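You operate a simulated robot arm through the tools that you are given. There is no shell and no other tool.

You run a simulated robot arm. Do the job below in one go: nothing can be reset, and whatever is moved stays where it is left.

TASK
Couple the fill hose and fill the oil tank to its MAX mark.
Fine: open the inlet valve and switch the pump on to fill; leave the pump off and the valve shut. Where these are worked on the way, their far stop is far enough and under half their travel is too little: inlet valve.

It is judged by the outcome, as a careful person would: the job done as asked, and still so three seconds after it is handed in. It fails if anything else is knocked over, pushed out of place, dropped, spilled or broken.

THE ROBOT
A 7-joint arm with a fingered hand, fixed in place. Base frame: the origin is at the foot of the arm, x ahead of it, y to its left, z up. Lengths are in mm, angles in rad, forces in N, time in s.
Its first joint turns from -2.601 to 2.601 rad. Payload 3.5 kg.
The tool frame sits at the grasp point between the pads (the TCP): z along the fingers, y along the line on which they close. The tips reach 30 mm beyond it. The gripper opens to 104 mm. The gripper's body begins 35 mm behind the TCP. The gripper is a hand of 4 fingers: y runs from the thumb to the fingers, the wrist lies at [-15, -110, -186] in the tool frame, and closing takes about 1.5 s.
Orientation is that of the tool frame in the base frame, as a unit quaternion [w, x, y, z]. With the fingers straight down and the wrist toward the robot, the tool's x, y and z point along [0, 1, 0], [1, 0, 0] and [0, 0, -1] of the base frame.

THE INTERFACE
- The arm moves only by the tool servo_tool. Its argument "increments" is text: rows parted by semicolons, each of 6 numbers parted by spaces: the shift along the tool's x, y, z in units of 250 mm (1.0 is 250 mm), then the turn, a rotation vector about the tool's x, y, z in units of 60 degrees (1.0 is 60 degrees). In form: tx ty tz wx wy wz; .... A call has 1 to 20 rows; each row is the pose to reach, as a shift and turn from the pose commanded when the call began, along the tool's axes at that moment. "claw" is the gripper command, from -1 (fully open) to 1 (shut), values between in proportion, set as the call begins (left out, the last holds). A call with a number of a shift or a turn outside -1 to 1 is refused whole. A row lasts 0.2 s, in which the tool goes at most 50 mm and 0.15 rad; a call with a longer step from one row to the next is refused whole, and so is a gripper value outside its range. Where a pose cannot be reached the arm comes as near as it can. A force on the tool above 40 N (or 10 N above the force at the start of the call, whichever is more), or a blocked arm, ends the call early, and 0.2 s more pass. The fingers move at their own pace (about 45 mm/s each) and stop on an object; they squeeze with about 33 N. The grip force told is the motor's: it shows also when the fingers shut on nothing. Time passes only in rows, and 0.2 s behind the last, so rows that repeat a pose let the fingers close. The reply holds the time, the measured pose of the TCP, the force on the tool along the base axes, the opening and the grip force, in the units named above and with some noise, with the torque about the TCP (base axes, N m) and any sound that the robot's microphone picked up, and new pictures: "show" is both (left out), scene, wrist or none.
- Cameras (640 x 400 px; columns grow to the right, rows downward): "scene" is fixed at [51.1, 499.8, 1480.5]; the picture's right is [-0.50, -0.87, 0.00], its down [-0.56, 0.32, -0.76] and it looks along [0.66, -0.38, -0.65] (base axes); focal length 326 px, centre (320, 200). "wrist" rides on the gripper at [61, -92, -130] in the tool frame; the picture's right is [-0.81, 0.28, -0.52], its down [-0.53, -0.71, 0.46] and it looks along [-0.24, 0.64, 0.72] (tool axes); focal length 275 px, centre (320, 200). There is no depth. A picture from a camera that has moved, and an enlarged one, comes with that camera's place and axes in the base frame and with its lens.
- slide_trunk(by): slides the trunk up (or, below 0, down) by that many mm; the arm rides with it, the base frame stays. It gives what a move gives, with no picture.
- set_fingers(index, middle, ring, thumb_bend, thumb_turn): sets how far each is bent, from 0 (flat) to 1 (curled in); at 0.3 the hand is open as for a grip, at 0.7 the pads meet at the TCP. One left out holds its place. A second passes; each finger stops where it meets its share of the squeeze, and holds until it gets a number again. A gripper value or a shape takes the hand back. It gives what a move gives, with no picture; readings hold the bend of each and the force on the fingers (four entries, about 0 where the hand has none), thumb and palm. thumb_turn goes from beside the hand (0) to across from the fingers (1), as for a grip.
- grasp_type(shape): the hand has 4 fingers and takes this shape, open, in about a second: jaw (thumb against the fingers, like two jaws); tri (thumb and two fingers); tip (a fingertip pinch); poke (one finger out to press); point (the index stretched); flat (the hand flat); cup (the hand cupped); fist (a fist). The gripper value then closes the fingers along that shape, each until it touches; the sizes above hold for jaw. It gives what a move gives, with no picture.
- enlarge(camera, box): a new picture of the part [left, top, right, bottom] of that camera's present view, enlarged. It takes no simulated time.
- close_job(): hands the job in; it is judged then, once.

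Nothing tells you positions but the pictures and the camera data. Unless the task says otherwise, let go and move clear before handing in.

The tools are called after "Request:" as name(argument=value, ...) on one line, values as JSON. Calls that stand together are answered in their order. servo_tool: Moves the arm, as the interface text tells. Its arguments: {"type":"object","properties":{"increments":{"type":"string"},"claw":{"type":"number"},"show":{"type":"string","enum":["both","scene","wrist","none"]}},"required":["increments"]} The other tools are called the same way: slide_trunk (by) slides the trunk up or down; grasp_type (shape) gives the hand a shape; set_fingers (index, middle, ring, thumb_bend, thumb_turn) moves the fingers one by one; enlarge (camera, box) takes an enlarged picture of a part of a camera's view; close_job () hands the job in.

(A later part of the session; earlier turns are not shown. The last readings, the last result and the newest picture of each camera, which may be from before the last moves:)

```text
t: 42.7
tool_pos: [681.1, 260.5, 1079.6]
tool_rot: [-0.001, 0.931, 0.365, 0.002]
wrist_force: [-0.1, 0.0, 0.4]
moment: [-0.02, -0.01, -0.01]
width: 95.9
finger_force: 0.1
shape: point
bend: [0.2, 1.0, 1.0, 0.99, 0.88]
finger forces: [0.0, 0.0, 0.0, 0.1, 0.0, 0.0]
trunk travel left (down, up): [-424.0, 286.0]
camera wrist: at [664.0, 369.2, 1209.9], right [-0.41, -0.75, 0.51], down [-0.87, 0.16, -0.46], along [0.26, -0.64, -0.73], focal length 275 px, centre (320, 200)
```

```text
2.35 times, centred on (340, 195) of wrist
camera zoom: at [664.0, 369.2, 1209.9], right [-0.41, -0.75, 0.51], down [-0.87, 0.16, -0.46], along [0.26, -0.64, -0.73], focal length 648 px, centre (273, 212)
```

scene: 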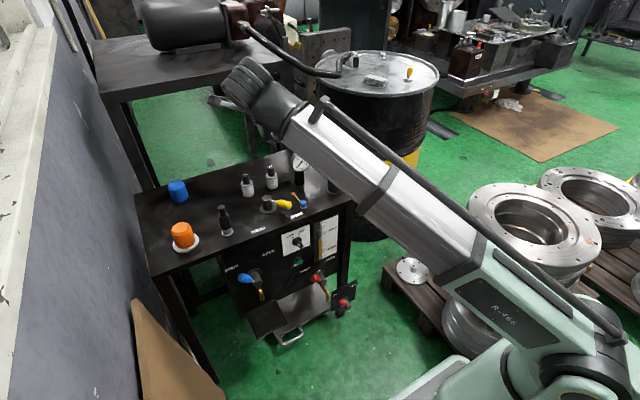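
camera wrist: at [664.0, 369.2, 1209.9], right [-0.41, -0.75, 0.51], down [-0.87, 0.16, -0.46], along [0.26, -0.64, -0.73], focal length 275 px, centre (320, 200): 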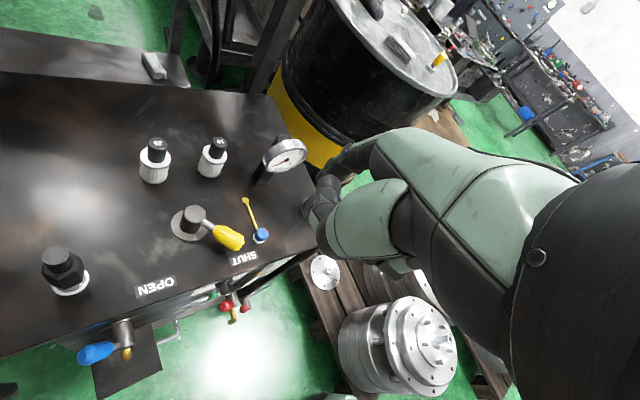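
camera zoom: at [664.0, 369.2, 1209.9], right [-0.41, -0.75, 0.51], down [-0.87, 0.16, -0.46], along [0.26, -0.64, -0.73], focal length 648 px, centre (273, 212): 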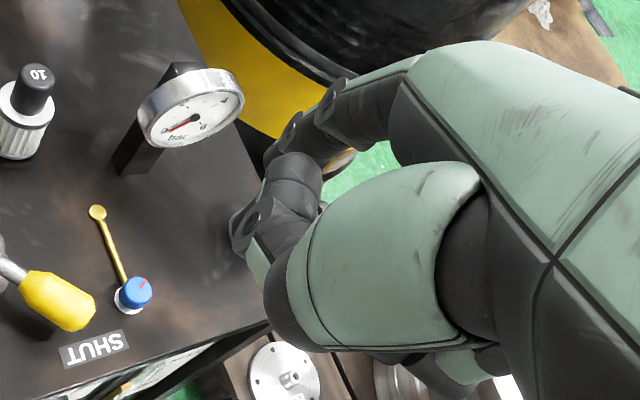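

I'll try the "tip" shape instead. A thumb–index pair can straddle the handle and move it both ways.

Request:
grasp_type(shape="tip")

Request:
servo_tool(increments="0 0 0 0 0 0;0 0 0 0 0 0;0 0 0 0 0 0;0 0 0 0 0 0;0 0 0 0 0 0", claw=0)

Request:
enlarge(camera="wrist", box=[240, 110, 440, 280])

```text
t: 43.6
tool_pos: [682.1, 260.7, 1078.0]
tool_rot: [-0.001, 0.931, 0.366, 0.001]
wrist_force: [0.8, -0.4, 0.2]
moment: [0.01, -0.01, -0.01]
width: 104.1
finger_force: 0.1
shape: tip
bend: [0.3, 0.98, 0.99, 0.3, 0.97]
finger forces: [0.1, 0.0, 0.0, 0.0, 0.1, 0.1]
trunk travel left (down, up): [-424.0, 286.0]
```

```text
t: 44.8
tool_pos: [680.7, 259.7, 1078.2]
tool_rot: [-0.001, 0.931, 0.365, 0.002]
wrist_force: [0.1, -0.7, 0.4]
moment: [-0.01, -0.01, -0.01]
width: 52.4
finger_force: 0.1
shape: tip
bend: [0.73, 0.98, 0.99, 0.69, 1.0]
finger forces: [0.1, 0.0, 0.0, 0.0, 0.1, 0.1]
trunk travel left (down, up): [-424.0, 286.0]
camera wrist: at [664.0, 369.2, 1209.9], right [-0.41, -0.75, 0.51], down [-0.87, 0.16, -0.46], along [0.26, -0.64, -0.73], focal length 275 px, centre (320, 200)
```

scene: 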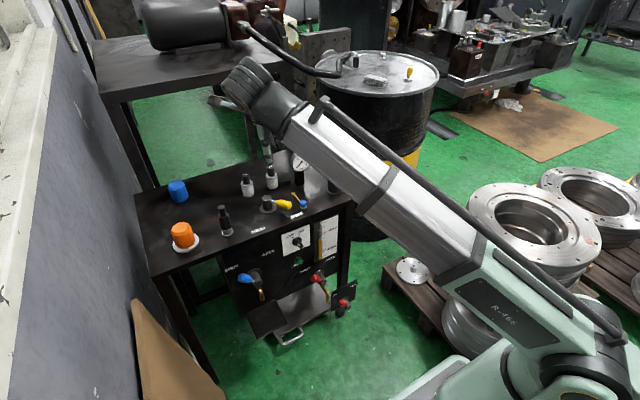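
wrist: 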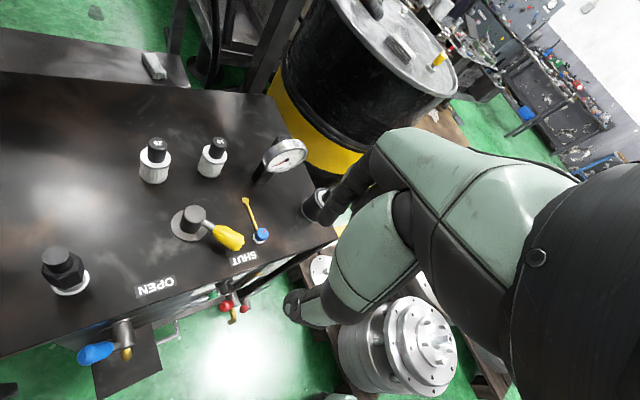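

```text
2.35 times, centred on (340, 195) of wrist
camera zoom: at [664.0, 369.2, 1209.9], right [-0.41, -0.75, 0.51], down [-0.87, 0.16, -0.46], along [0.26, -0.64, -0.73], focal length 648 px, centre (273, 212)
```

zoom: 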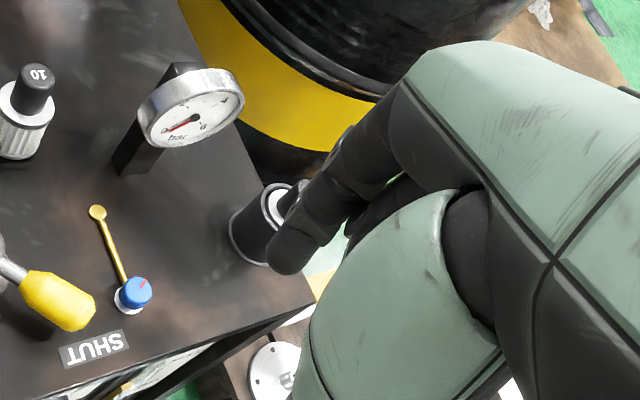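

The tip shape gives two clean posts at about ±35 mm along tool y. I'll move above the yellow handle at about (788,205) with the pair straddling it.

Request:
servo_tool(increments="0.028 0.0757 0.1187 0 0 0;0.056 0.1513 0.2373 0 0 0;0.084 0.227 0.356 0 0 0;0.112 0.3027 0.4747 0 0 0;0.14 0.3783 0.5933 0 0 0;0.168 0.454 0.712 0 0 0;0.168 0.454 0.712 0 0 0", claw=0.05)

Request:
enlarge(camera="wrist", box=[200, 170, 420, 340])

Request:
enlarge(camera="scene", box=[245, 140, 345, 220])

```text
t: 46.4
tool_pos: [789.6, 206.3, 899.6]
tool_rot: [-0.001, 0.93, 0.367, 0.001]
wrist_force: [-0.8, -0.3, 0.6]
moment: [-0.01, 0.0, 0.02]
width: 49.8
finger_force: 0.0
shape: tip
bend: [0.73, 0.98, 0.99, 0.71, 1.0]
finger forces: [0.0, 0.1, 0.0, 0.1, 0.0, 0.1]
trunk travel left (down, up): [-424.0, 286.0]
camera wrist: at [772.6, 315.0, 1031.2], right [-0.41, -0.75, 0.51], down [-0.87, 0.16, -0.46], along [0.26, -0.64, -0.73], focal length 275 px, centre (320, 200)
```

scene: 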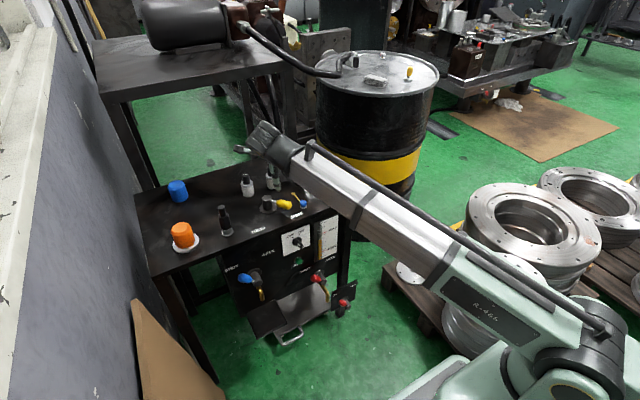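
wrist: 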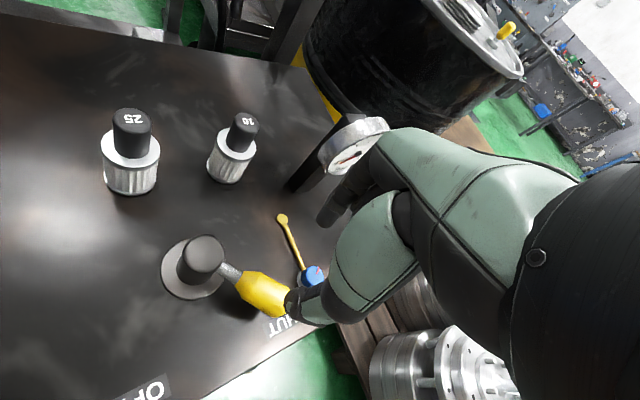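

```text
2.35 times, centred on (310, 255) of wrist
camera zoom: at [772.6, 315.0, 1031.2], right [-0.41, -0.75, 0.51], down [-0.87, 0.16, -0.46], along [0.26, -0.64, -0.73], focal length 648 px, centre (344, 71)
```

zoom: 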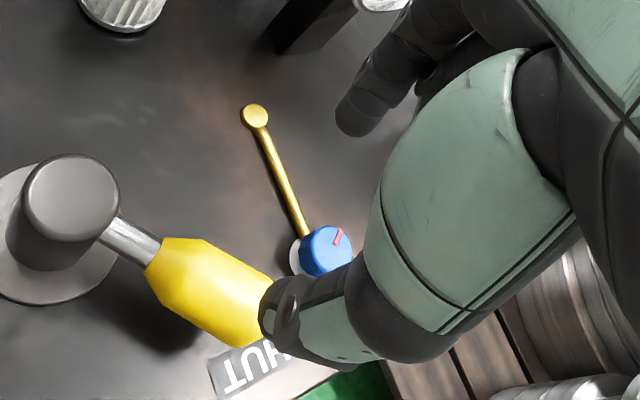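

```text
5.00 times, centred on (295, 180) of scene
camera zoom: at [51.1, 499.8, 1480.5], right [-0.5, -0.87, 0.0], down [-0.56, 0.32, -0.76], along [0.66, -0.38, -0.65], focal length 1631 px, centre (445, 300)
```

zoom: 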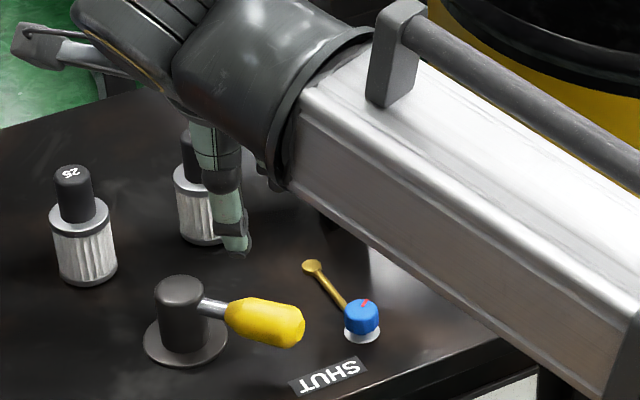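

Alignment is good, with the lever about 5 mm toward the thumb side. I'll shift slightly and descend to straddle the handle.

Request:
servo_tool(increments="0 -0.02 0.1 0 0 0;0 -0.02 0.2 0 0 0;0 -0.02 0.28 0 0 0;0 -0.02 0.33 0 0 0;0 -0.02 0.36 0 0 0;0 -0.02 0.37 0 0 0")

Request:
enlarge(camera="wrist", box=[200, 170, 420, 340])

Request:
enlarge(camera="scene", box=[245, 140, 345, 220])

```text
t: 47.8
tool_pos: [788.1, 210.9, 808.9]
tool_rot: [0.0, 0.931, 0.366, 0.002]
wrist_force: [-0.3, -1.0, 0.1]
moment: [-0.01, 0.01, 0.03]
width: 49.9
finger_force: 0.1
shape: tip
bend: [0.73, 0.98, 0.99, 0.71, 1.0]
finger forces: [0.1, 0.0, 0.0, 0.0, 0.0, 0.1]
trunk travel left (down, up): [-424.0, 286.0]
camera wrist: at [770.2, 319.1, 939.4], right [-0.41, -0.75, 0.51], down [-0.87, 0.16, -0.46], along [0.26, -0.64, -0.73], focal length 275 px, centre (320, 200)
```

scene: 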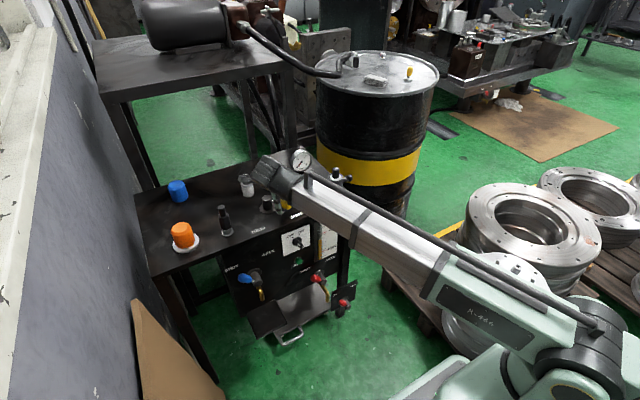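
wrist: 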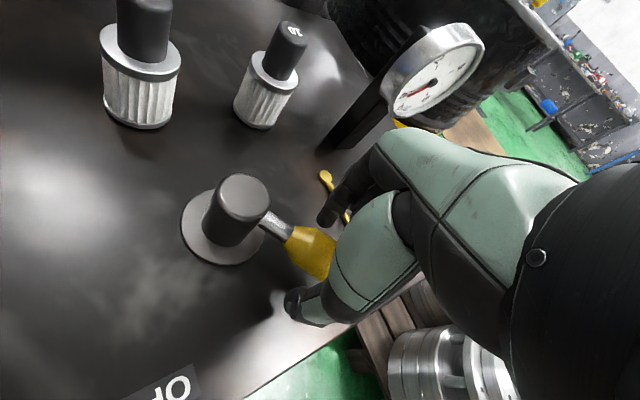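

```text
2.35 times, centred on (310, 255) of wrist
camera zoom: at [770.2, 319.1, 939.4], right [-0.41, -0.75, 0.51], down [-0.87, 0.16, -0.46], along [0.26, -0.64, -0.73], focal length 648 px, centre (344, 71)
```

zoom: 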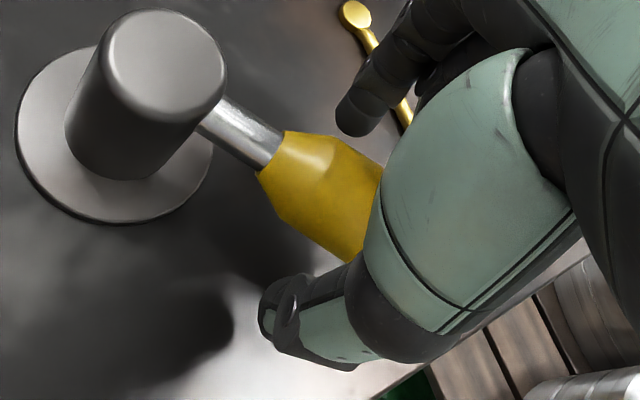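

```text
5.00 times, centred on (295, 180) of scene
camera zoom: at [51.1, 499.8, 1480.5], right [-0.5, -0.87, 0.0], down [-0.56, 0.32, -0.76], along [0.66, -0.38, -0.65], focal length 1631 px, centre (445, 300)
```

zoom: 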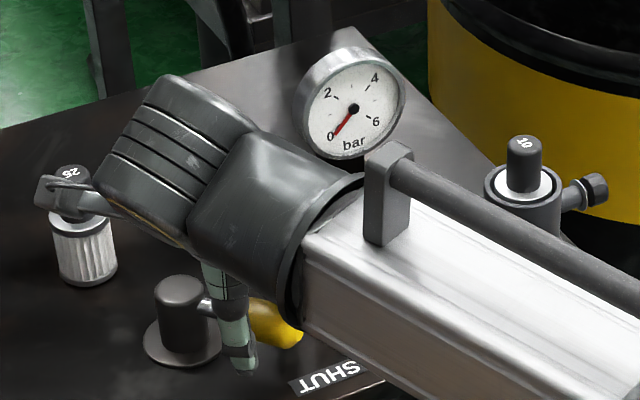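

The handle is straddled by thumb and index. I'll sweep it clockwise toward OPEN along its arc, turning the hand partway with it.

Request:
servo_tool(increments="0.0015 -0.0204 0 0 0 0.05;0.0042 -0.0404 0 0 0 0.1;0.0088 -0.06 0 0 0 0.15;0.0148 -0.0795 0 0 0 0.2;0.0229 -0.0982 0 0 0 0.25;0.0322 -0.1158 0 0 0 0.3;0.0434 -0.1327 0 0 0 0.35;0.0558 -0.149 0 0 0 0.4;0.0697 -0.1634 0 0 0 0.45")

Request:
enlarge(camera="wrist", box=[160, 140, 420, 340])

```text
t: 49.8
tool_pos: [772.3, 252.3, 808.2]
tool_rot: [-0.001, 0.991, 0.137, 0.002]
wrist_force: [0.3, -0.7, -0.8]
moment: [0.02, 0.03, -0.03]
width: 51.7
finger_force: 0.0
shape: tip
bend: [0.73, 0.98, 0.99, 0.71, 1.0]
finger forces: [1.3, 0.0, 0.1, 0.0, 0.1, 0.0]
trunk travel left (down, up): [-424.0, 286.0]
camera wrist: at [806.5, 357.9, 939.9], right [-0.71, -0.49, 0.51], down [-0.71, 0.54, -0.46], along [-0.06, -0.69, -0.73], focal length 275 px, centre (320, 200)
```

scene: 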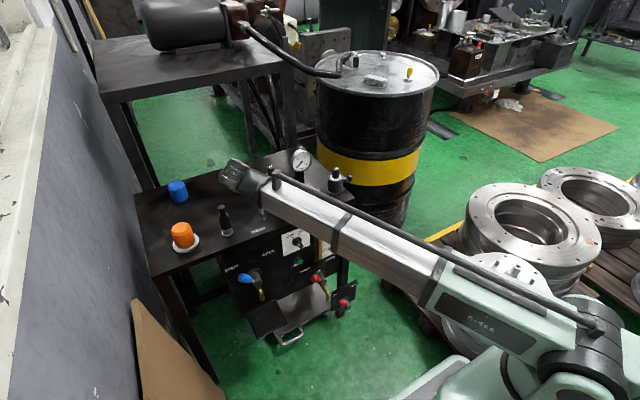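
wrist: 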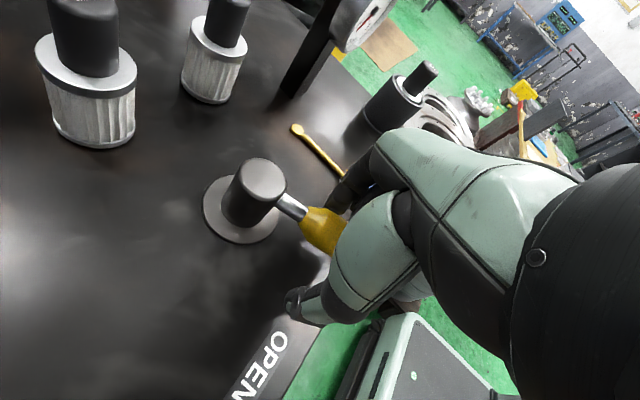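

```text
2.00 times, centred on (290, 240) of wrist
camera zoom: at [806.5, 357.9, 939.9], right [-0.71, -0.49, 0.51], down [-0.71, 0.54, -0.46], along [-0.06, -0.69, -0.73], focal length 551 px, centre (380, 120)
```

zoom: 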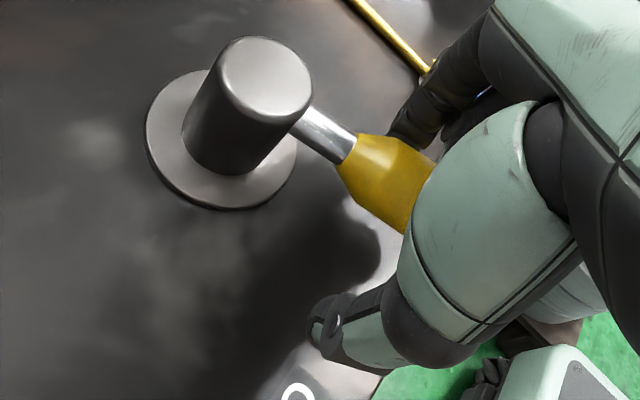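

The lever follows easily and is about halfway. I'll continue to the OPEN stop.

Request:
servo_tool(increments="0.0075 -0.0191 0 0 0 0.05;0.016 -0.0375 0 0 0 0.1;0.0264 -0.0553 0 0 0 0.15;0.0386 -0.0718 0 0 0 0.2;0.0516 -0.0873 0 0 0 0.25;0.0662 -0.1019 0 0 0 0.3;0.0819 -0.1149 0 0 0 0.35;0.0988 -0.1263 0 0 0 0.4;0.1167 -0.1367 0 0 0 0.45;0.1353 -0.1451 0 0 0 0.5;0.1546 -0.1517 0 0 0 0.55")

Request:
enlarge(camera="wrist", box=[160, 140, 420, 340])

Request:
enlarge(camera="scene", box=[220, 150, 340, 240])

```text
t: 52.1
tool_pos: [797.0, 287.3, 799.3]
tool_rot: [-0.005, 0.991, -0.131, 0.01]
wrist_force: [-8.1, -0.1, 27.0]
moment: [-0.18, 0.24, -0.04]
width: 49.6
finger_force: 0.1
shape: tip
bend: [0.73, 1.0, 0.99, 0.71, 1.0]
finger forces: [0.0, 26.9, 0.1, 0.1, 0.1, 0.0]
out of reach, approached as far as the arm can: row 10, 11
trunk travel left (down, up): [-424.0, 286.0]
stopped in row 11: the force on the tool passed its limit at 48 N (the readings are from after the stop); the commanded pose is now the measured one
camera wrist: at [878.2, 360.2, 932.9], right [-0.86, -0.06, 0.5], down [-0.32, 0.83, -0.46], along [-0.39, -0.55, -0.74], focal length 275 px, centre (320, 200)
```

scene: 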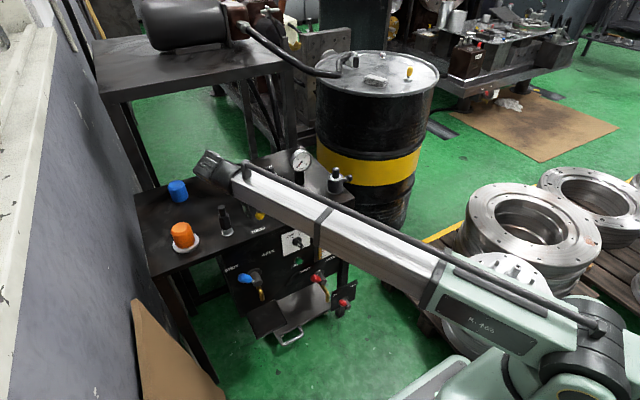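
wrist: 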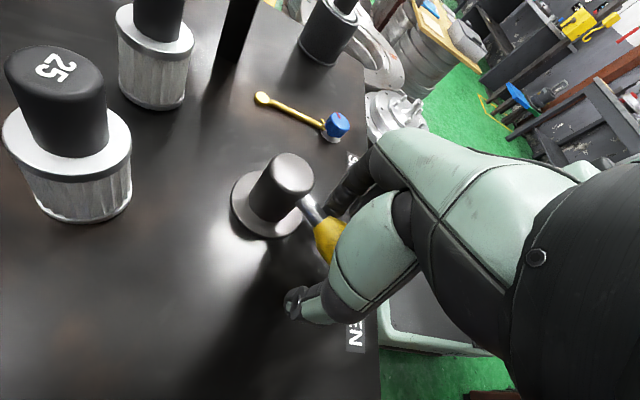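

```text
2.00 times, centred on (290, 240) of wrist
camera zoom: at [878.2, 360.2, 932.9], right [-0.86, -0.06, 0.5], down [-0.32, 0.83, -0.46], along [-0.39, -0.55, -0.74], focal length 551 px, centre (380, 120)
```

zoom: 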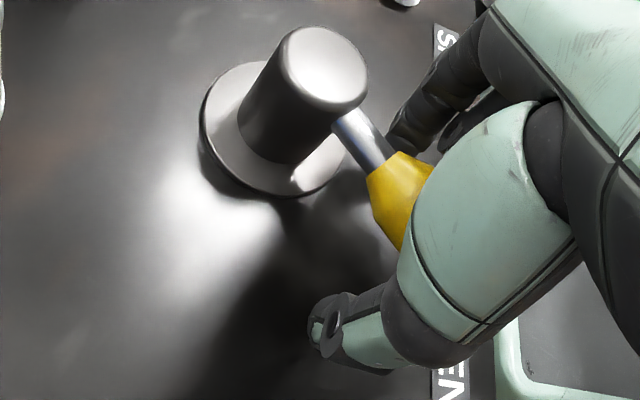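

```text
4.44 times, centred on (280, 195) of scene
camera zoom: at [51.1, 499.8, 1480.5], right [-0.5, -0.87, 0.0], down [-0.56, 0.32, -0.76], along [0.66, -0.38, -0.65], focal length 1450 px, centre (498, 222)
```

zoom: 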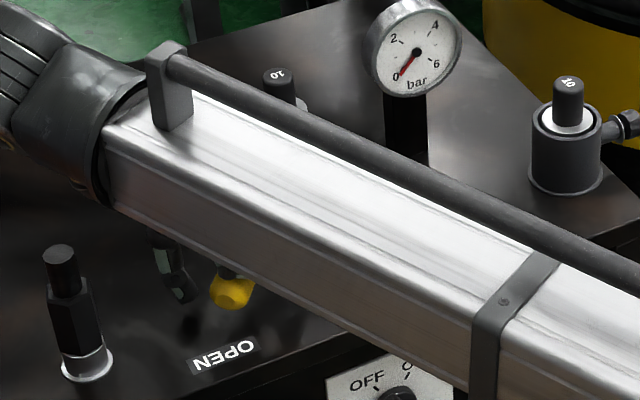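

The lever is nearly at OPEN (about 140°), but the hand dipped and a knuckle pressed on it. I'll lift slightly and nudge further to confirm the stop.

Request:
servo_tool(increments="0 0 -0.016 0 0 0;0 0 -0.036 0 0 0;0.006 -0.012 -0.036 0 0 0;0.012 -0.024 -0.036 0 0 0;0.018 -0.036 -0.036 0 0 0;0.024 -0.048 -0.036 0 0 0")

Request:
enlarge(camera="wrist", box=[160, 140, 420, 340])

Request:
enlarge(camera="scene", box=[220, 150, 340, 240])

```text
t: 53.5
tool_pos: [806.5, 290.4, 802.6]
tool_rot: [-0.006, 0.991, -0.131, 0.014]
wrist_force: [-8.4, -5.1, 23.7]
moment: [-0.23, 0.29, 0.0]
width: 49.5
finger_force: 0.1
shape: tip
bend: [0.73, 1.0, 0.99, 0.71, 1.0]
finger forces: [0.0, 25.2, 0.1, 0.0, 0.0, 0.0]
out of reach, approached as far as the arm can: row 2, 3, 4, 5, 6
trunk travel left (down, up): [-424.0, 286.0]
stopped in row 6: the force on the tool passed its limit at 44 N (the readings are from after the stop); the commanded pose is now the measured one
camera wrist: at [885.9, 363.3, 937.2], right [-0.87, -0.06, 0.49], down [-0.32, 0.83, -0.46], along [-0.38, -0.55, -0.74], focal length 275 px, centre (320, 200)
```

scene: 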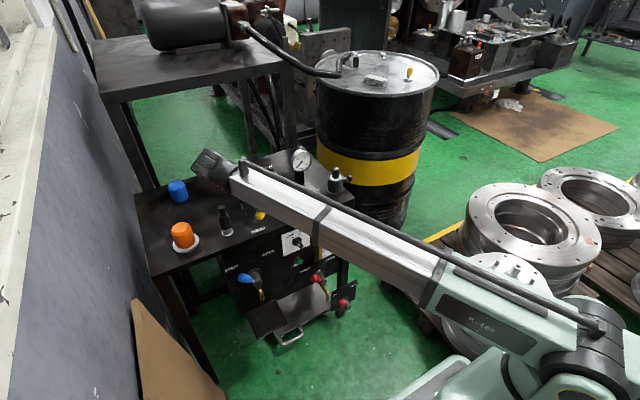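
wrist: 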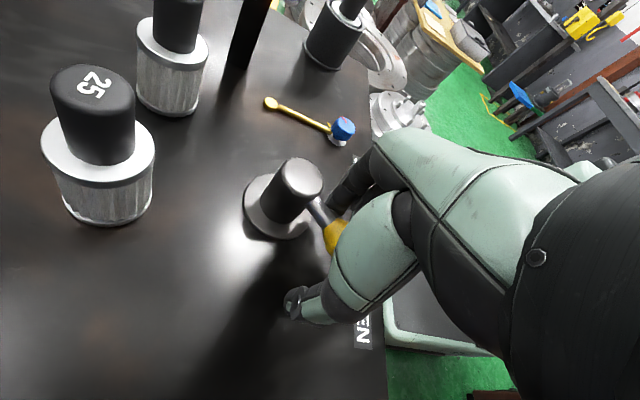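

```text
2.00 times, centred on (290, 240) of wrist
camera zoom: at [885.9, 363.3, 937.2], right [-0.87, -0.06, 0.49], down [-0.32, 0.83, -0.46], along [-0.38, -0.55, -0.74], focal length 551 px, centre (380, 120)
```

zoom: 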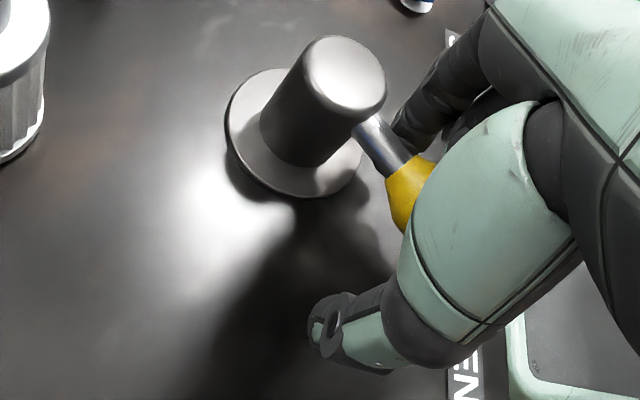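

```text
4.44 times, centred on (280, 195) of scene
camera zoom: at [51.1, 499.8, 1480.5], right [-0.5, -0.87, 0.0], down [-0.56, 0.32, -0.76], along [0.66, -0.38, -0.65], focal length 1450 px, centre (498, 222)
```

zoom: 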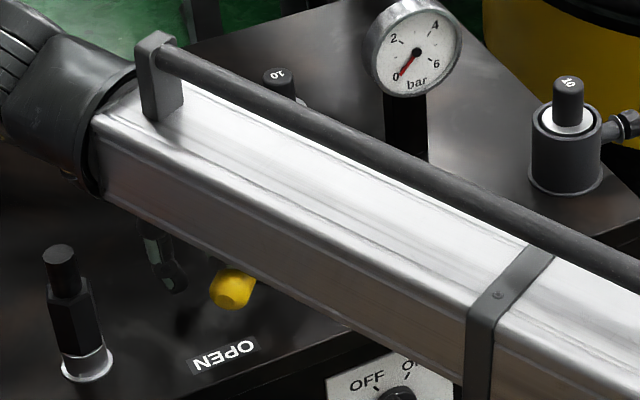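

The handle hasn't moved further, so it's probably at the stop. I'll lift off with the trunk and look.

Request:
slide_trunk(by=100)

Request:
servo_tool(increments="0 0 0 0 0 -0.1;0 0 0 0 0 -0.2;0 0 0 0 0 -0.3;0 0 0 0 0 -0.4;0 0 0 0 0 -0.5;0 0 0 0 0 -0.6;0 0 0 0 0 -0.7;0 0 0 0 0 -0.8;0 0 0 0 0 -0.9")

Request:
enlarge(camera="wrist", box=[100, 140, 420, 340])

Request:
enlarge(camera="scene", box=[220, 150, 340, 240])

```text
t: 54.8
tool_pos: [808.5, 293.8, 897.6]
tool_rot: [-0.007, 0.991, -0.13, 0.013]
wrist_force: [-0.3, 0.0, 0.3]
moment: [0.02, 0.0, 0.01]
width: 49.6
finger_force: 0.1
shape: tip
bend: [0.73, 0.98, 0.99, 0.71, 1.0]
finger forces: [0.0, 0.0, 0.0, 0.0, 0.0, 0.1]
trunk travel left (down, up): [-524.0, 186.0]
```

```text
t: 56.8
tool_pos: [807.3, 291.8, 899.3]
tool_rot: [0.0, 0.942, 0.335, 0.013]
wrist_force: [-0.6, -0.2, 0.3]
moment: [0.02, -0.01, 0.01]
width: 49.6
finger_force: 0.0
shape: tip
bend: [0.73, 0.98, 0.99, 0.71, 1.0]
finger forces: [0.0, 0.0, 0.0, 0.0, 0.0, 0.0]
trunk travel left (down, up): [-524.0, 186.0]
camera wrist: at [794.4, 401.3, 1030.4], right [-0.47, -0.73, 0.5], down [-0.85, 0.22, -0.48], along [0.24, -0.65, -0.72], focal length 275 px, centre (320, 200)
```

scene: 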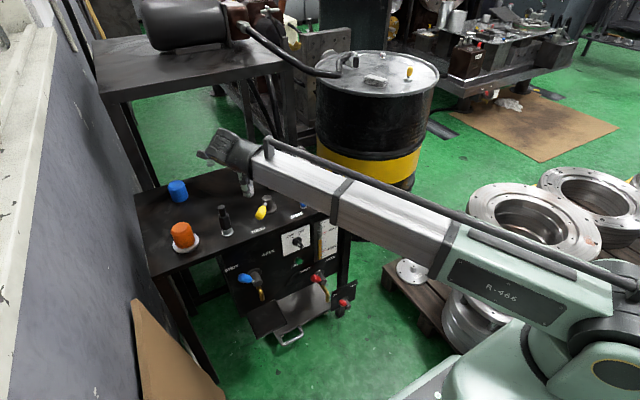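
wrist: 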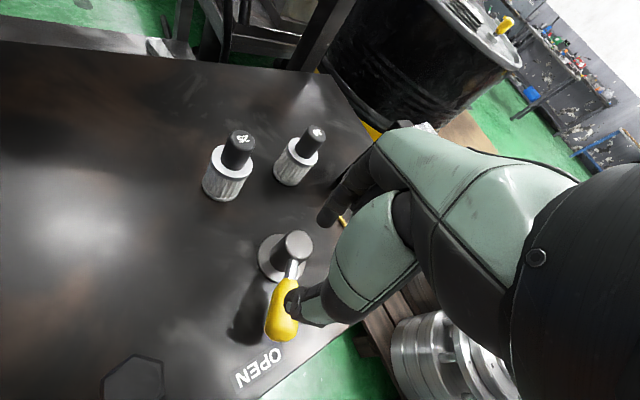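

```text
2.00 times, centred on (260, 240) of wrist
camera zoom: at [794.4, 401.3, 1030.4], right [-0.47, -0.73, 0.5], down [-0.85, 0.22, -0.48], along [0.24, -0.65, -0.72], focal length 551 px, centre (440, 120)
```

zoom: 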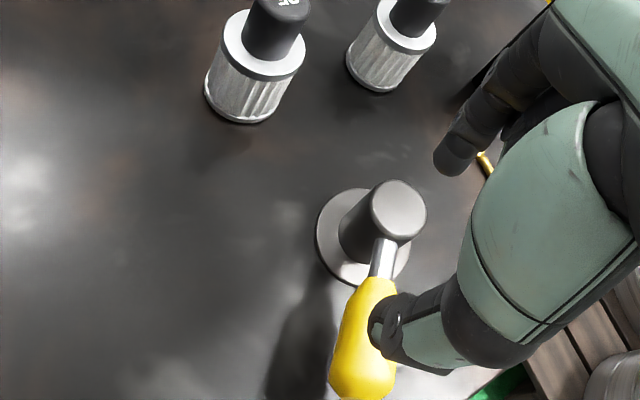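

```text
4.44 times, centred on (280, 195) of scene
camera zoom: at [51.1, 499.8, 1480.5], right [-0.5, -0.87, 0.0], down [-0.56, 0.32, -0.76], along [0.66, -0.38, -0.65], focal length 1450 px, centre (498, 222)
```

zoom: 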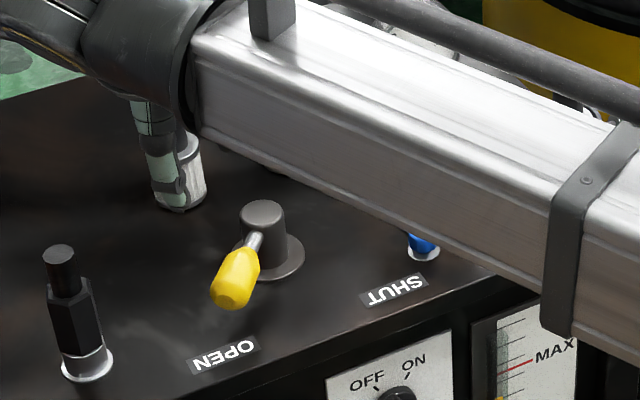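

The lever is symmetric to its starting angle (221° → 139°), so the inlet valve is fully open. Next is the pump switch, so I'll zoom in on the panel.

Request:
enlarge(camera="scene", box=[275, 215, 355, 265])

Request:
enlarge(camera="scene", box=[283, 226, 315, 246])

```text
8.00 times, centred on (315, 240) of scene
camera zoom: at [51.1, 499.8, 1480.5], right [-0.5, -0.87, 0.0], down [-0.56, 0.32, -0.76], along [0.66, -0.38, -0.65], focal length 2610 px, centre (360, -120)
```

zoom: 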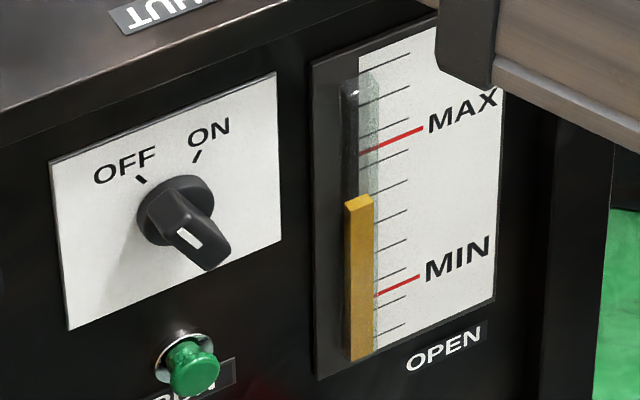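

```text
16.00 times, centred on (299, 236) of scene
camera zoom: at [51.1, 499.8, 1480.5], right [-0.5, -0.87, 0.0], down [-0.56, 0.32, -0.76], along [0.66, -0.38, -0.65], focal length 5220 px, centre (656, -376)
```

zoom: 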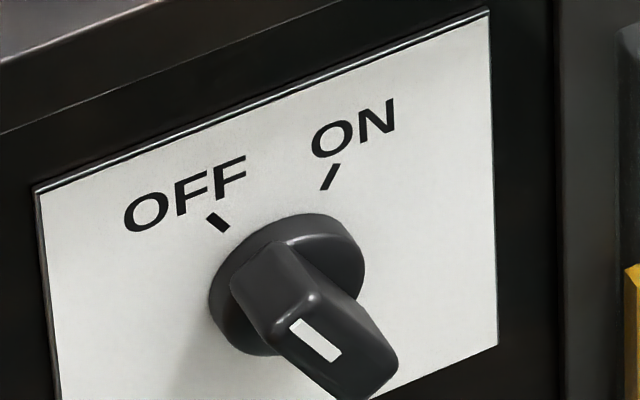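

The knob sits at about (740,194,657) on the panel, pointing OFF about 30° left of vertical, with ON about 30° right. The sight glass can be read from the scene camera. I'll back up and away first, then take the horizontal pose used before.

Request:
servo_tool(increments="-0.1049 -0.0131 -0.1206 0 0 0;-0.2097 -0.0263 -0.2411 0 0 0;-0.3146 -0.0394 -0.3617 0 0 0;-0.4194 -0.0526 -0.4823 0 0 0;-0.5243 -0.0657 -0.6029 0 0 0;-0.6291 -0.0789 -0.7234 0 0 0;-0.734 -0.092 -0.844 0 0 0;-0.734 -0.092 -0.844 0 0 0", show="none")

Request:
grasp_type(shape="jaw")

```text
t: 58.6
tool_pos: [646.6, 191.9, 1104.1]
tool_rot: [0.0, 0.942, 0.334, 0.014]
wrist_force: [0.1, -0.4, -0.2]
moment: [-0.01, -0.02, 0.03]
width: 49.8
finger_force: 0.2
shape: tip
bend: [0.73, 0.98, 0.99, 0.71, 1.0]
finger forces: [0.0, 0.0, 0.0, 0.0, 0.0, 0.0]
trunk travel left (down, up): [-524.0, 186.0]
```

```text
t: 59.5
tool_pos: [645.0, 191.5, 1103.4]
tool_rot: [0.001, 0.942, 0.335, 0.013]
wrist_force: [-0.4, -0.2, -0.5]
moment: [-0.01, 0.05, 0.01]
width: 104.0
finger_force: 0.0
shape: jaw
bend: [0.3, 0.3, 0.3, 0.3, 0.98]
finger forces: [0.1, 0.1, 0.1, 0.0, 0.1, 0.0]
trunk travel left (down, up): [-524.0, 186.0]
```

Now I'll rotate to the horizontal, panel-facing pose in three stages, up high.

Request:
servo_tool(increments="0 0 0 -0.0692 -0.0481 -0.0862;0 0 0 -0.1383 -0.0962 -0.1723;0 0 0 -0.2075 -0.1443 -0.2585;0 0 0 -0.2767 -0.1924 -0.3447;0 0 0 -0.3458 -0.2404 -0.4308;0 0 0 -0.415 -0.2885 -0.517;0 0 0 -0.4841 -0.3366 -0.6031;0 0 0 -0.5533 -0.3847 -0.6893", show="none")

Request:
servo_tool(increments="0 0 0 -0.0692 -0.0481 -0.0862;0 0 0 -0.1383 -0.0962 -0.1723;0 0 0 -0.2075 -0.1443 -0.2585;0 0 0 -0.2767 -0.1924 -0.3447;0 0 0 -0.3458 -0.2404 -0.4308;0 0 0 -0.415 -0.2885 -0.517;0 0 0 -0.4841 -0.3366 -0.6031;0 0 0 -0.5533 -0.3847 -0.6893", show="none")

Request:
servo_tool(increments="0 0 0 -0.0692 -0.0481 -0.0862;0 0 0 -0.1383 -0.0962 -0.1723;0 0 0 -0.2075 -0.1443 -0.2585;0 0 0 -0.2767 -0.1924 -0.3447;0 0 0 -0.3458 -0.2404 -0.4308;0 0 0 -0.415 -0.2885 -0.517;0 0 0 -0.4841 -0.3366 -0.6031;0 0 0 -0.5533 -0.3847 -0.6893;0 0 0 -0.5533 -0.3847 -0.6893")

```text
t: 61.3
tool_pos: [645.9, 192.5, 1104.0]
tool_rot: [0.332, 0.711, 0.615, -0.078]
wrist_force: [0.3, 0.0, 0.5]
moment: [-0.01, 0.05, 0.01]
width: 104.1
finger_force: 0.1
shape: jaw
bend: [0.3, 0.3, 0.3, 0.3, 0.98]
finger forces: [0.0, 0.0, 0.0, 0.0, 0.0, 0.1]
trunk travel left (down, up): [-524.0, 186.0]
```

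```text
t: 63.1
tool_pos: [645.9, 193.3, 1103.8]
tool_rot: [0.58, 0.303, 0.741, -0.148]
wrist_force: [0.6, -0.4, -0.6]
moment: [0.0, 0.02, 0.01]
width: 103.9
finger_force: 0.1
shape: jaw
bend: [0.3, 0.3, 0.3, 0.3, 0.98]
finger forces: [0.0, 0.0, 0.0, 0.0, 0.1, 0.1]
trunk travel left (down, up): [-524.0, 186.0]
```

```text
t: 65.1
tool_pos: [645.8, 192.3, 1103.9]
tool_rot: [0.683, -0.18, 0.684, -0.183]
wrist_force: [0.2, 0.2, -1.0]
moment: [-0.01, 0.0, 0.0]
width: 104.0
finger_force: 0.0
shape: jaw
bend: [0.3, 0.3, 0.3, 0.3, 0.98]
finger forces: [0.1, 0.1, 0.0, 0.0, 0.0, 0.0]
trunk travel left (down, up): [-524.0, 186.0]
camera wrist: at [516.0, 84.1, 1097.1], right [-0.52, 0.64, 0.57], down [0.45, -0.36, 0.82], along [0.73, 0.68, -0.11], focal length 275 px, centre (320, 200)
```

scene: 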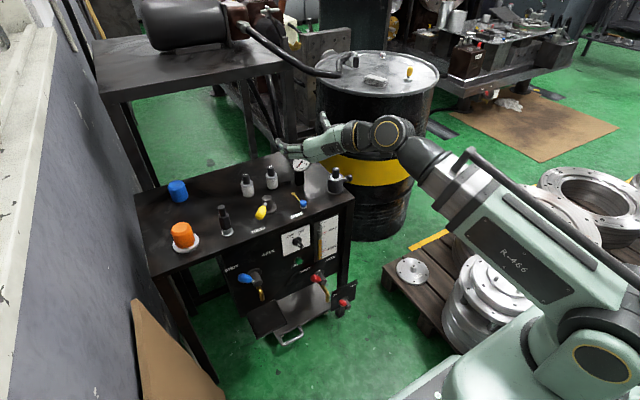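
wrist: 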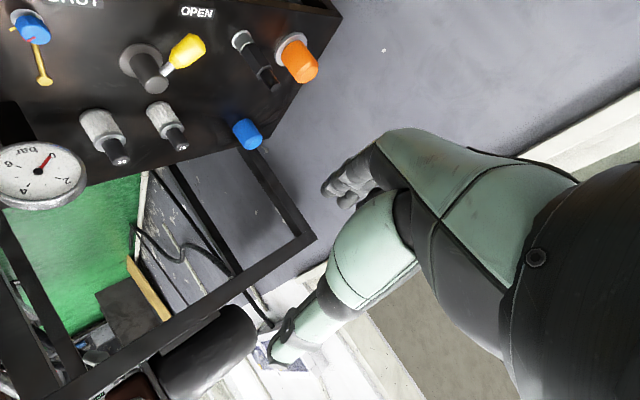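

The orientation was achieved exactly. I'll lower the trunk in front of the panel.

Request:
slide_trunk(by=-300)

Request:
slide_trunk(by=-144)

Request:
servo_tool(increments="0 0 0 0 0 0")

Request:
enlarge(camera="scene", box=[255, 205, 375, 280])

```text
t: 68.1
tool_pos: [645.2, 193.3, 804.1]
tool_rot: [0.683, -0.179, 0.684, -0.183]
wrist_force: [1.1, 0.2, 0.3]
moment: [0.0, -0.02, -0.01]
width: 104.0
finger_force: 0.1
shape: jaw
bend: [0.3, 0.3, 0.3, 0.3, 0.98]
finger forces: [0.1, 0.0, 0.0, 0.0, 0.0, 0.0]
trunk travel left (down, up): [-224.0, 486.0]
```

```text
t: 69.8
tool_pos: [645.9, 191.9, 660.0]
tool_rot: [0.683, -0.181, 0.684, -0.182]
wrist_force: [1.2, -0.2, 0.2]
moment: [0.02, 0.03, 0.0]
width: 103.7
finger_force: 0.1
shape: jaw
bend: [0.3, 0.3, 0.3, 0.3, 0.98]
finger forces: [0.0, 0.0, 0.0, 0.0, 0.0, 0.0]
trunk travel left (down, up): [-80.0, 630.0]
```

```text
t: 70.2
tool_pos: [645.2, 193.8, 660.5]
tool_rot: [0.683, -0.181, 0.684, -0.183]
wrist_force: [0.4, -0.1, 1.0]
moment: [0.01, 0.03, -0.04]
width: 103.6
finger_force: 0.1
shape: jaw
bend: [0.3, 0.3, 0.3, 0.3, 0.98]
finger forces: [0.1, 0.0, 0.0, 0.0, 0.0, 0.0]
trunk travel left (down, up): [-80.0, 630.0]
camera wrist: at [515.9, 84.2, 653.0], right [-0.51, 0.64, 0.57], down [0.45, -0.36, 0.82], along [0.73, 0.68, -0.11], focal length 275 px, centre (320, 200)
```

scene: 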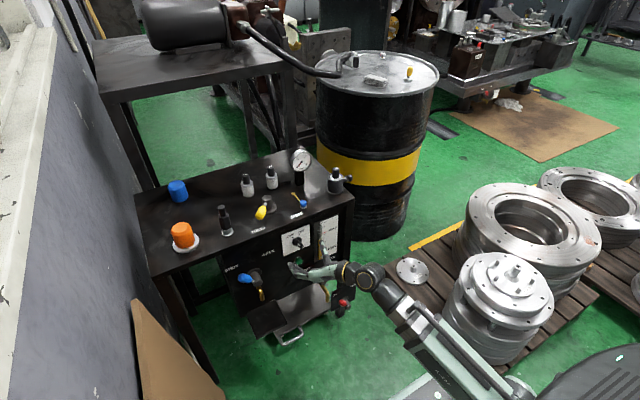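
wrist: 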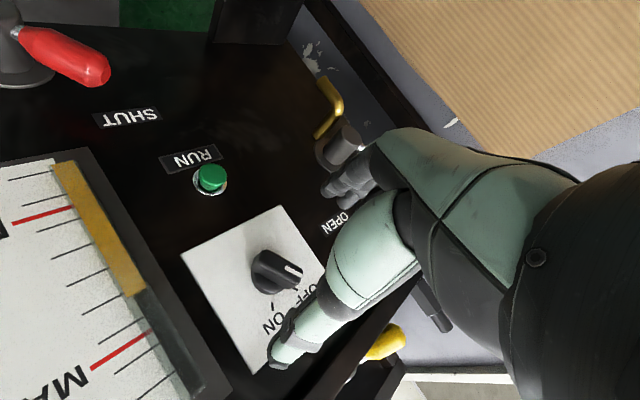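

```text
5.33 times, centred on (315, 242) of scene
camera zoom: at [51.1, 499.8, 1480.5], right [-0.5, -0.87, 0.0], down [-0.56, 0.32, -0.76], along [0.66, -0.38, -0.65], focal length 1740 px, centre (347, -27)
```

zoom: 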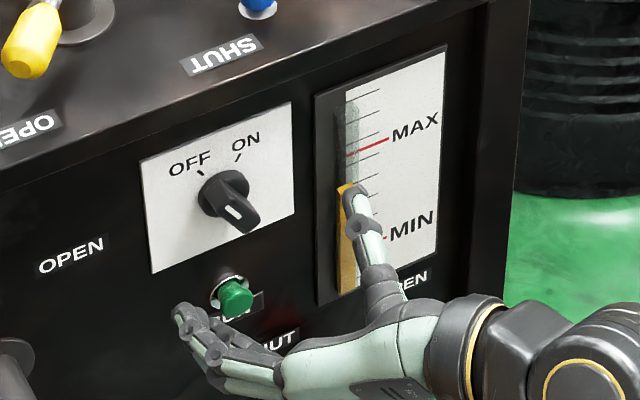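

The wrist camera now sees both the knob and the sight glass. I'll zoom in for knob location and the level.

Request:
enlarge(camera="wrist", box=[180, 200, 340, 300])

Request:
enlarge(camera="wrist", box=[0, 150, 240, 400])

```text
4.00 times, centred on (260, 250) of wrist
camera zoom: at [515.9, 84.2, 653.0], right [-0.51, 0.64, 0.57], down [0.45, -0.36, 0.82], along [0.73, 0.68, -0.11], focal length 1101 px, centre (560, 0)
```

zoom: 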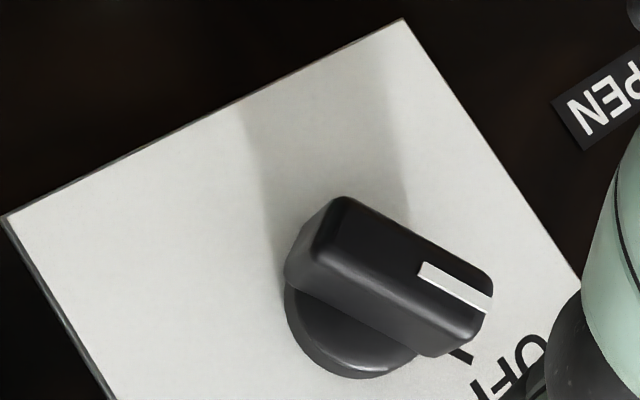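

```text
1.60 times, centred on (120, 275) of wrist
camera zoom: at [515.9, 84.2, 653.0], right [-0.51, 0.64, 0.57], down [0.45, -0.36, 0.82], along [0.73, 0.68, -0.11], focal length 440 px, centre (640, 80)
```

zoom: 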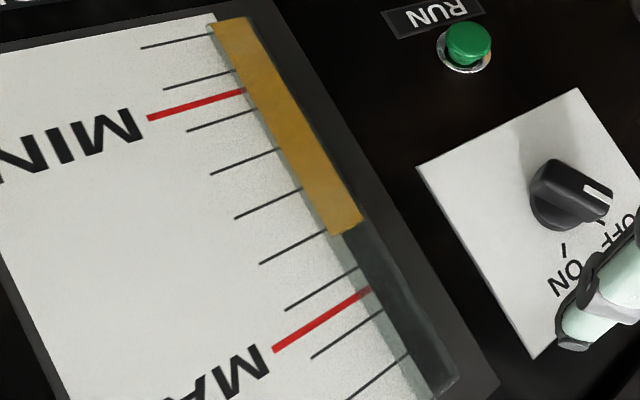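

I'll centre on the knob, partly close the jaw and advance onto the fin.

Request:
servo_tool(increments="0.016 0.008 0 0 0 0;0.016 0.008 0 0 0 0;0.016 0.008 0 0 0 0;0.016 0.008 0 0 0 0;0.016 0.008 0.06 0 0 0;0.016 0.008 0.12 0 0 0;0.016 0.008 0.18 0 0 0;0.016 0.008 0.225 0 0 0", claw=-0.15)

Request:
enlarge(camera="wrist", box=[180, 200, 380, 360])

Request:
enlarge(camera="scene", box=[265, 210, 355, 270])

```text
t: 72.0
tool_pos: [702.3, 194.1, 657.8]
tool_rot: [0.683, -0.181, 0.684, -0.183]
wrist_force: [-0.4, 1.1, -0.8]
moment: [-0.03, 0.0, -0.03]
width: 60.0
finger_force: 0.0
shape: jaw
bend: [0.74, 0.41, 0.38, 0.66, 1.0]
finger forces: [0.0, 0.0, 0.1, 0.0, 0.1, 0.0]
trunk travel left (down, up): [-80.0, 630.0]
camera wrist: at [572.3, 84.8, 649.0], right [-0.51, 0.64, 0.57], down [0.45, -0.36, 0.82], along [0.73, 0.68, -0.11], focal length 275 px, centre (320, 200)
```

scene: 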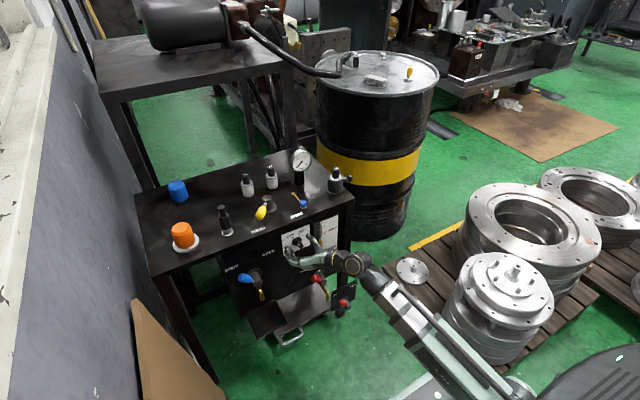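
wrist: 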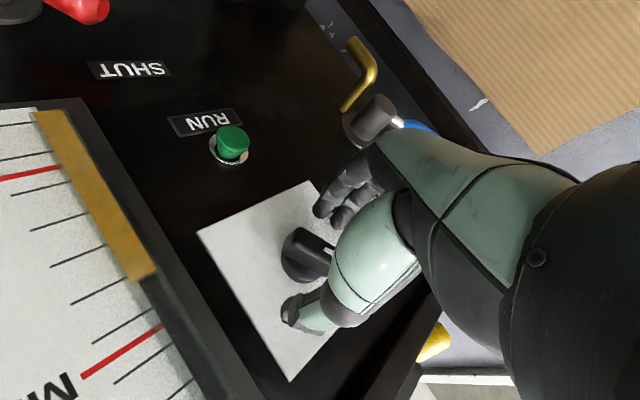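

```text
2.50 times, centred on (280, 280) of wrist
camera zoom: at [572.3, 84.8, 649.0], right [-0.51, 0.64, 0.57], down [0.45, -0.36, 0.82], along [0.73, 0.68, -0.11], focal length 688 px, centre (420, 0)
```

zoom: 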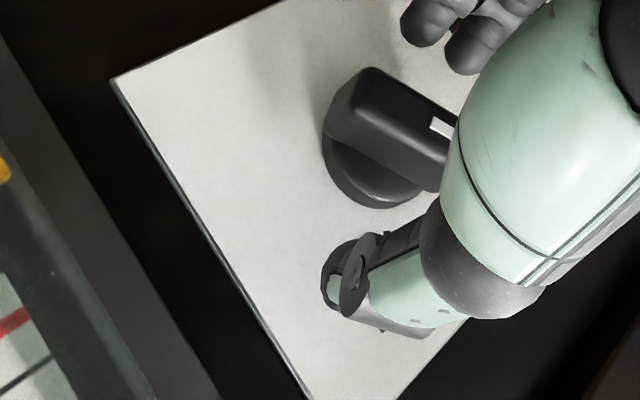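

```text
6.67 times, centred on (310, 240) of scene
camera zoom: at [51.1, 499.8, 1480.5], right [-0.5, -0.87, 0.0], down [-0.56, 0.32, -0.76], along [0.66, -0.38, -0.65], focal length 2175 px, centre (387, -67)
```

zoom: 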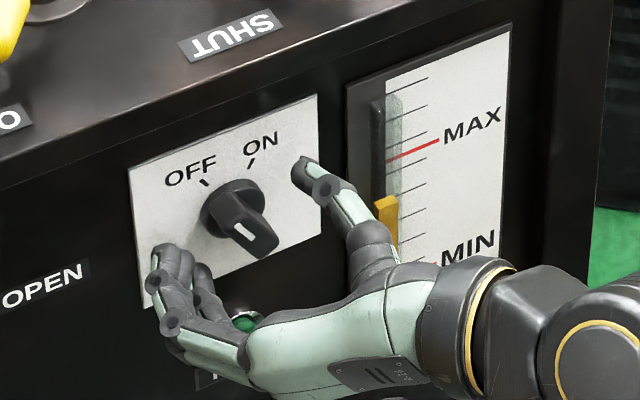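

Thumb and fingers straddle the fin, and the glass is visible in the scene view. I'll close on the fin.

Request:
servo_tool(increments="0 0 0 0 0 0;0 0 0 0 0 0;0 0 0 0 0 0;0 0 0 0 0 0;0 0 0 0 0 0;0 0 0 0 0 0", claw=1)

Request:
enlarge(camera="scene", box=[265, 210, 355, 270])

Request:
enlarge(camera="wrist", box=[180, 200, 380, 360])

```text
t: 73.4
tool_pos: [703.2, 193.4, 656.8]
tool_rot: [0.683, -0.179, 0.684, -0.183]
wrist_force: [1.9, -2.4, 2.4]
moment: [-0.01, -0.01, 0.02]
width: 11.4
finger_force: 33.3
shape: jaw
bend: [0.73, 0.62, 0.68, 0.73, 1.0]
finger forces: [16.9, 9.0, 0.0, 0.1, 29.1, 0.1]
trunk travel left (down, up): [-80.0, 630.0]
camera wrist: at [572.2, 84.6, 649.2], right [-0.51, 0.64, 0.57], down [0.45, -0.36, 0.82], along [0.73, 0.68, -0.11], focal length 275 px, centre (320, 200)
```

scene: 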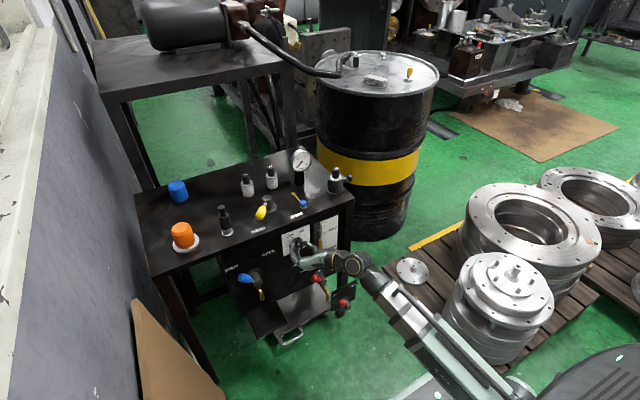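
wrist: 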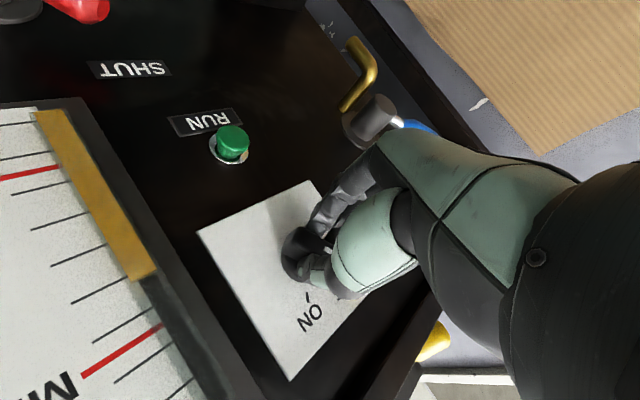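

```text
6.67 times, centred on (310, 240) of scene
camera zoom: at [51.1, 499.8, 1480.5], right [-0.5, -0.87, 0.0], down [-0.56, 0.32, -0.76], along [0.66, -0.38, -0.65], focal length 2175 px, centre (387, -67)
```

zoom: 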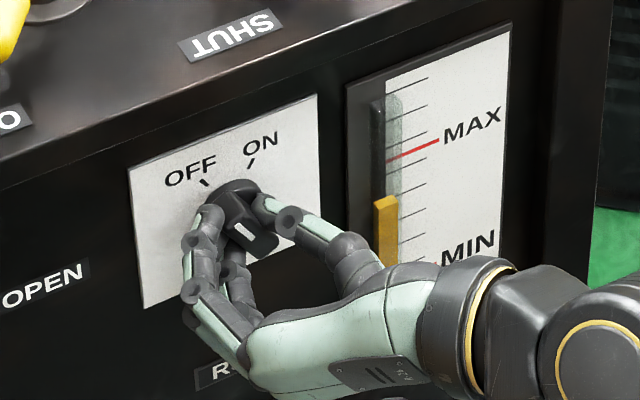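

```text
2.50 times, centred on (280, 280) of wrist
camera zoom: at [572.2, 84.6, 649.2], right [-0.51, 0.64, 0.57], down [0.45, -0.36, 0.82], along [0.73, 0.68, -0.11], focal length 688 px, centre (420, 0)
```

zoom: 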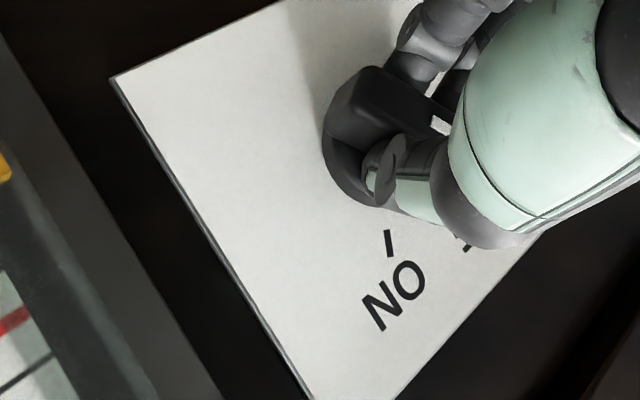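

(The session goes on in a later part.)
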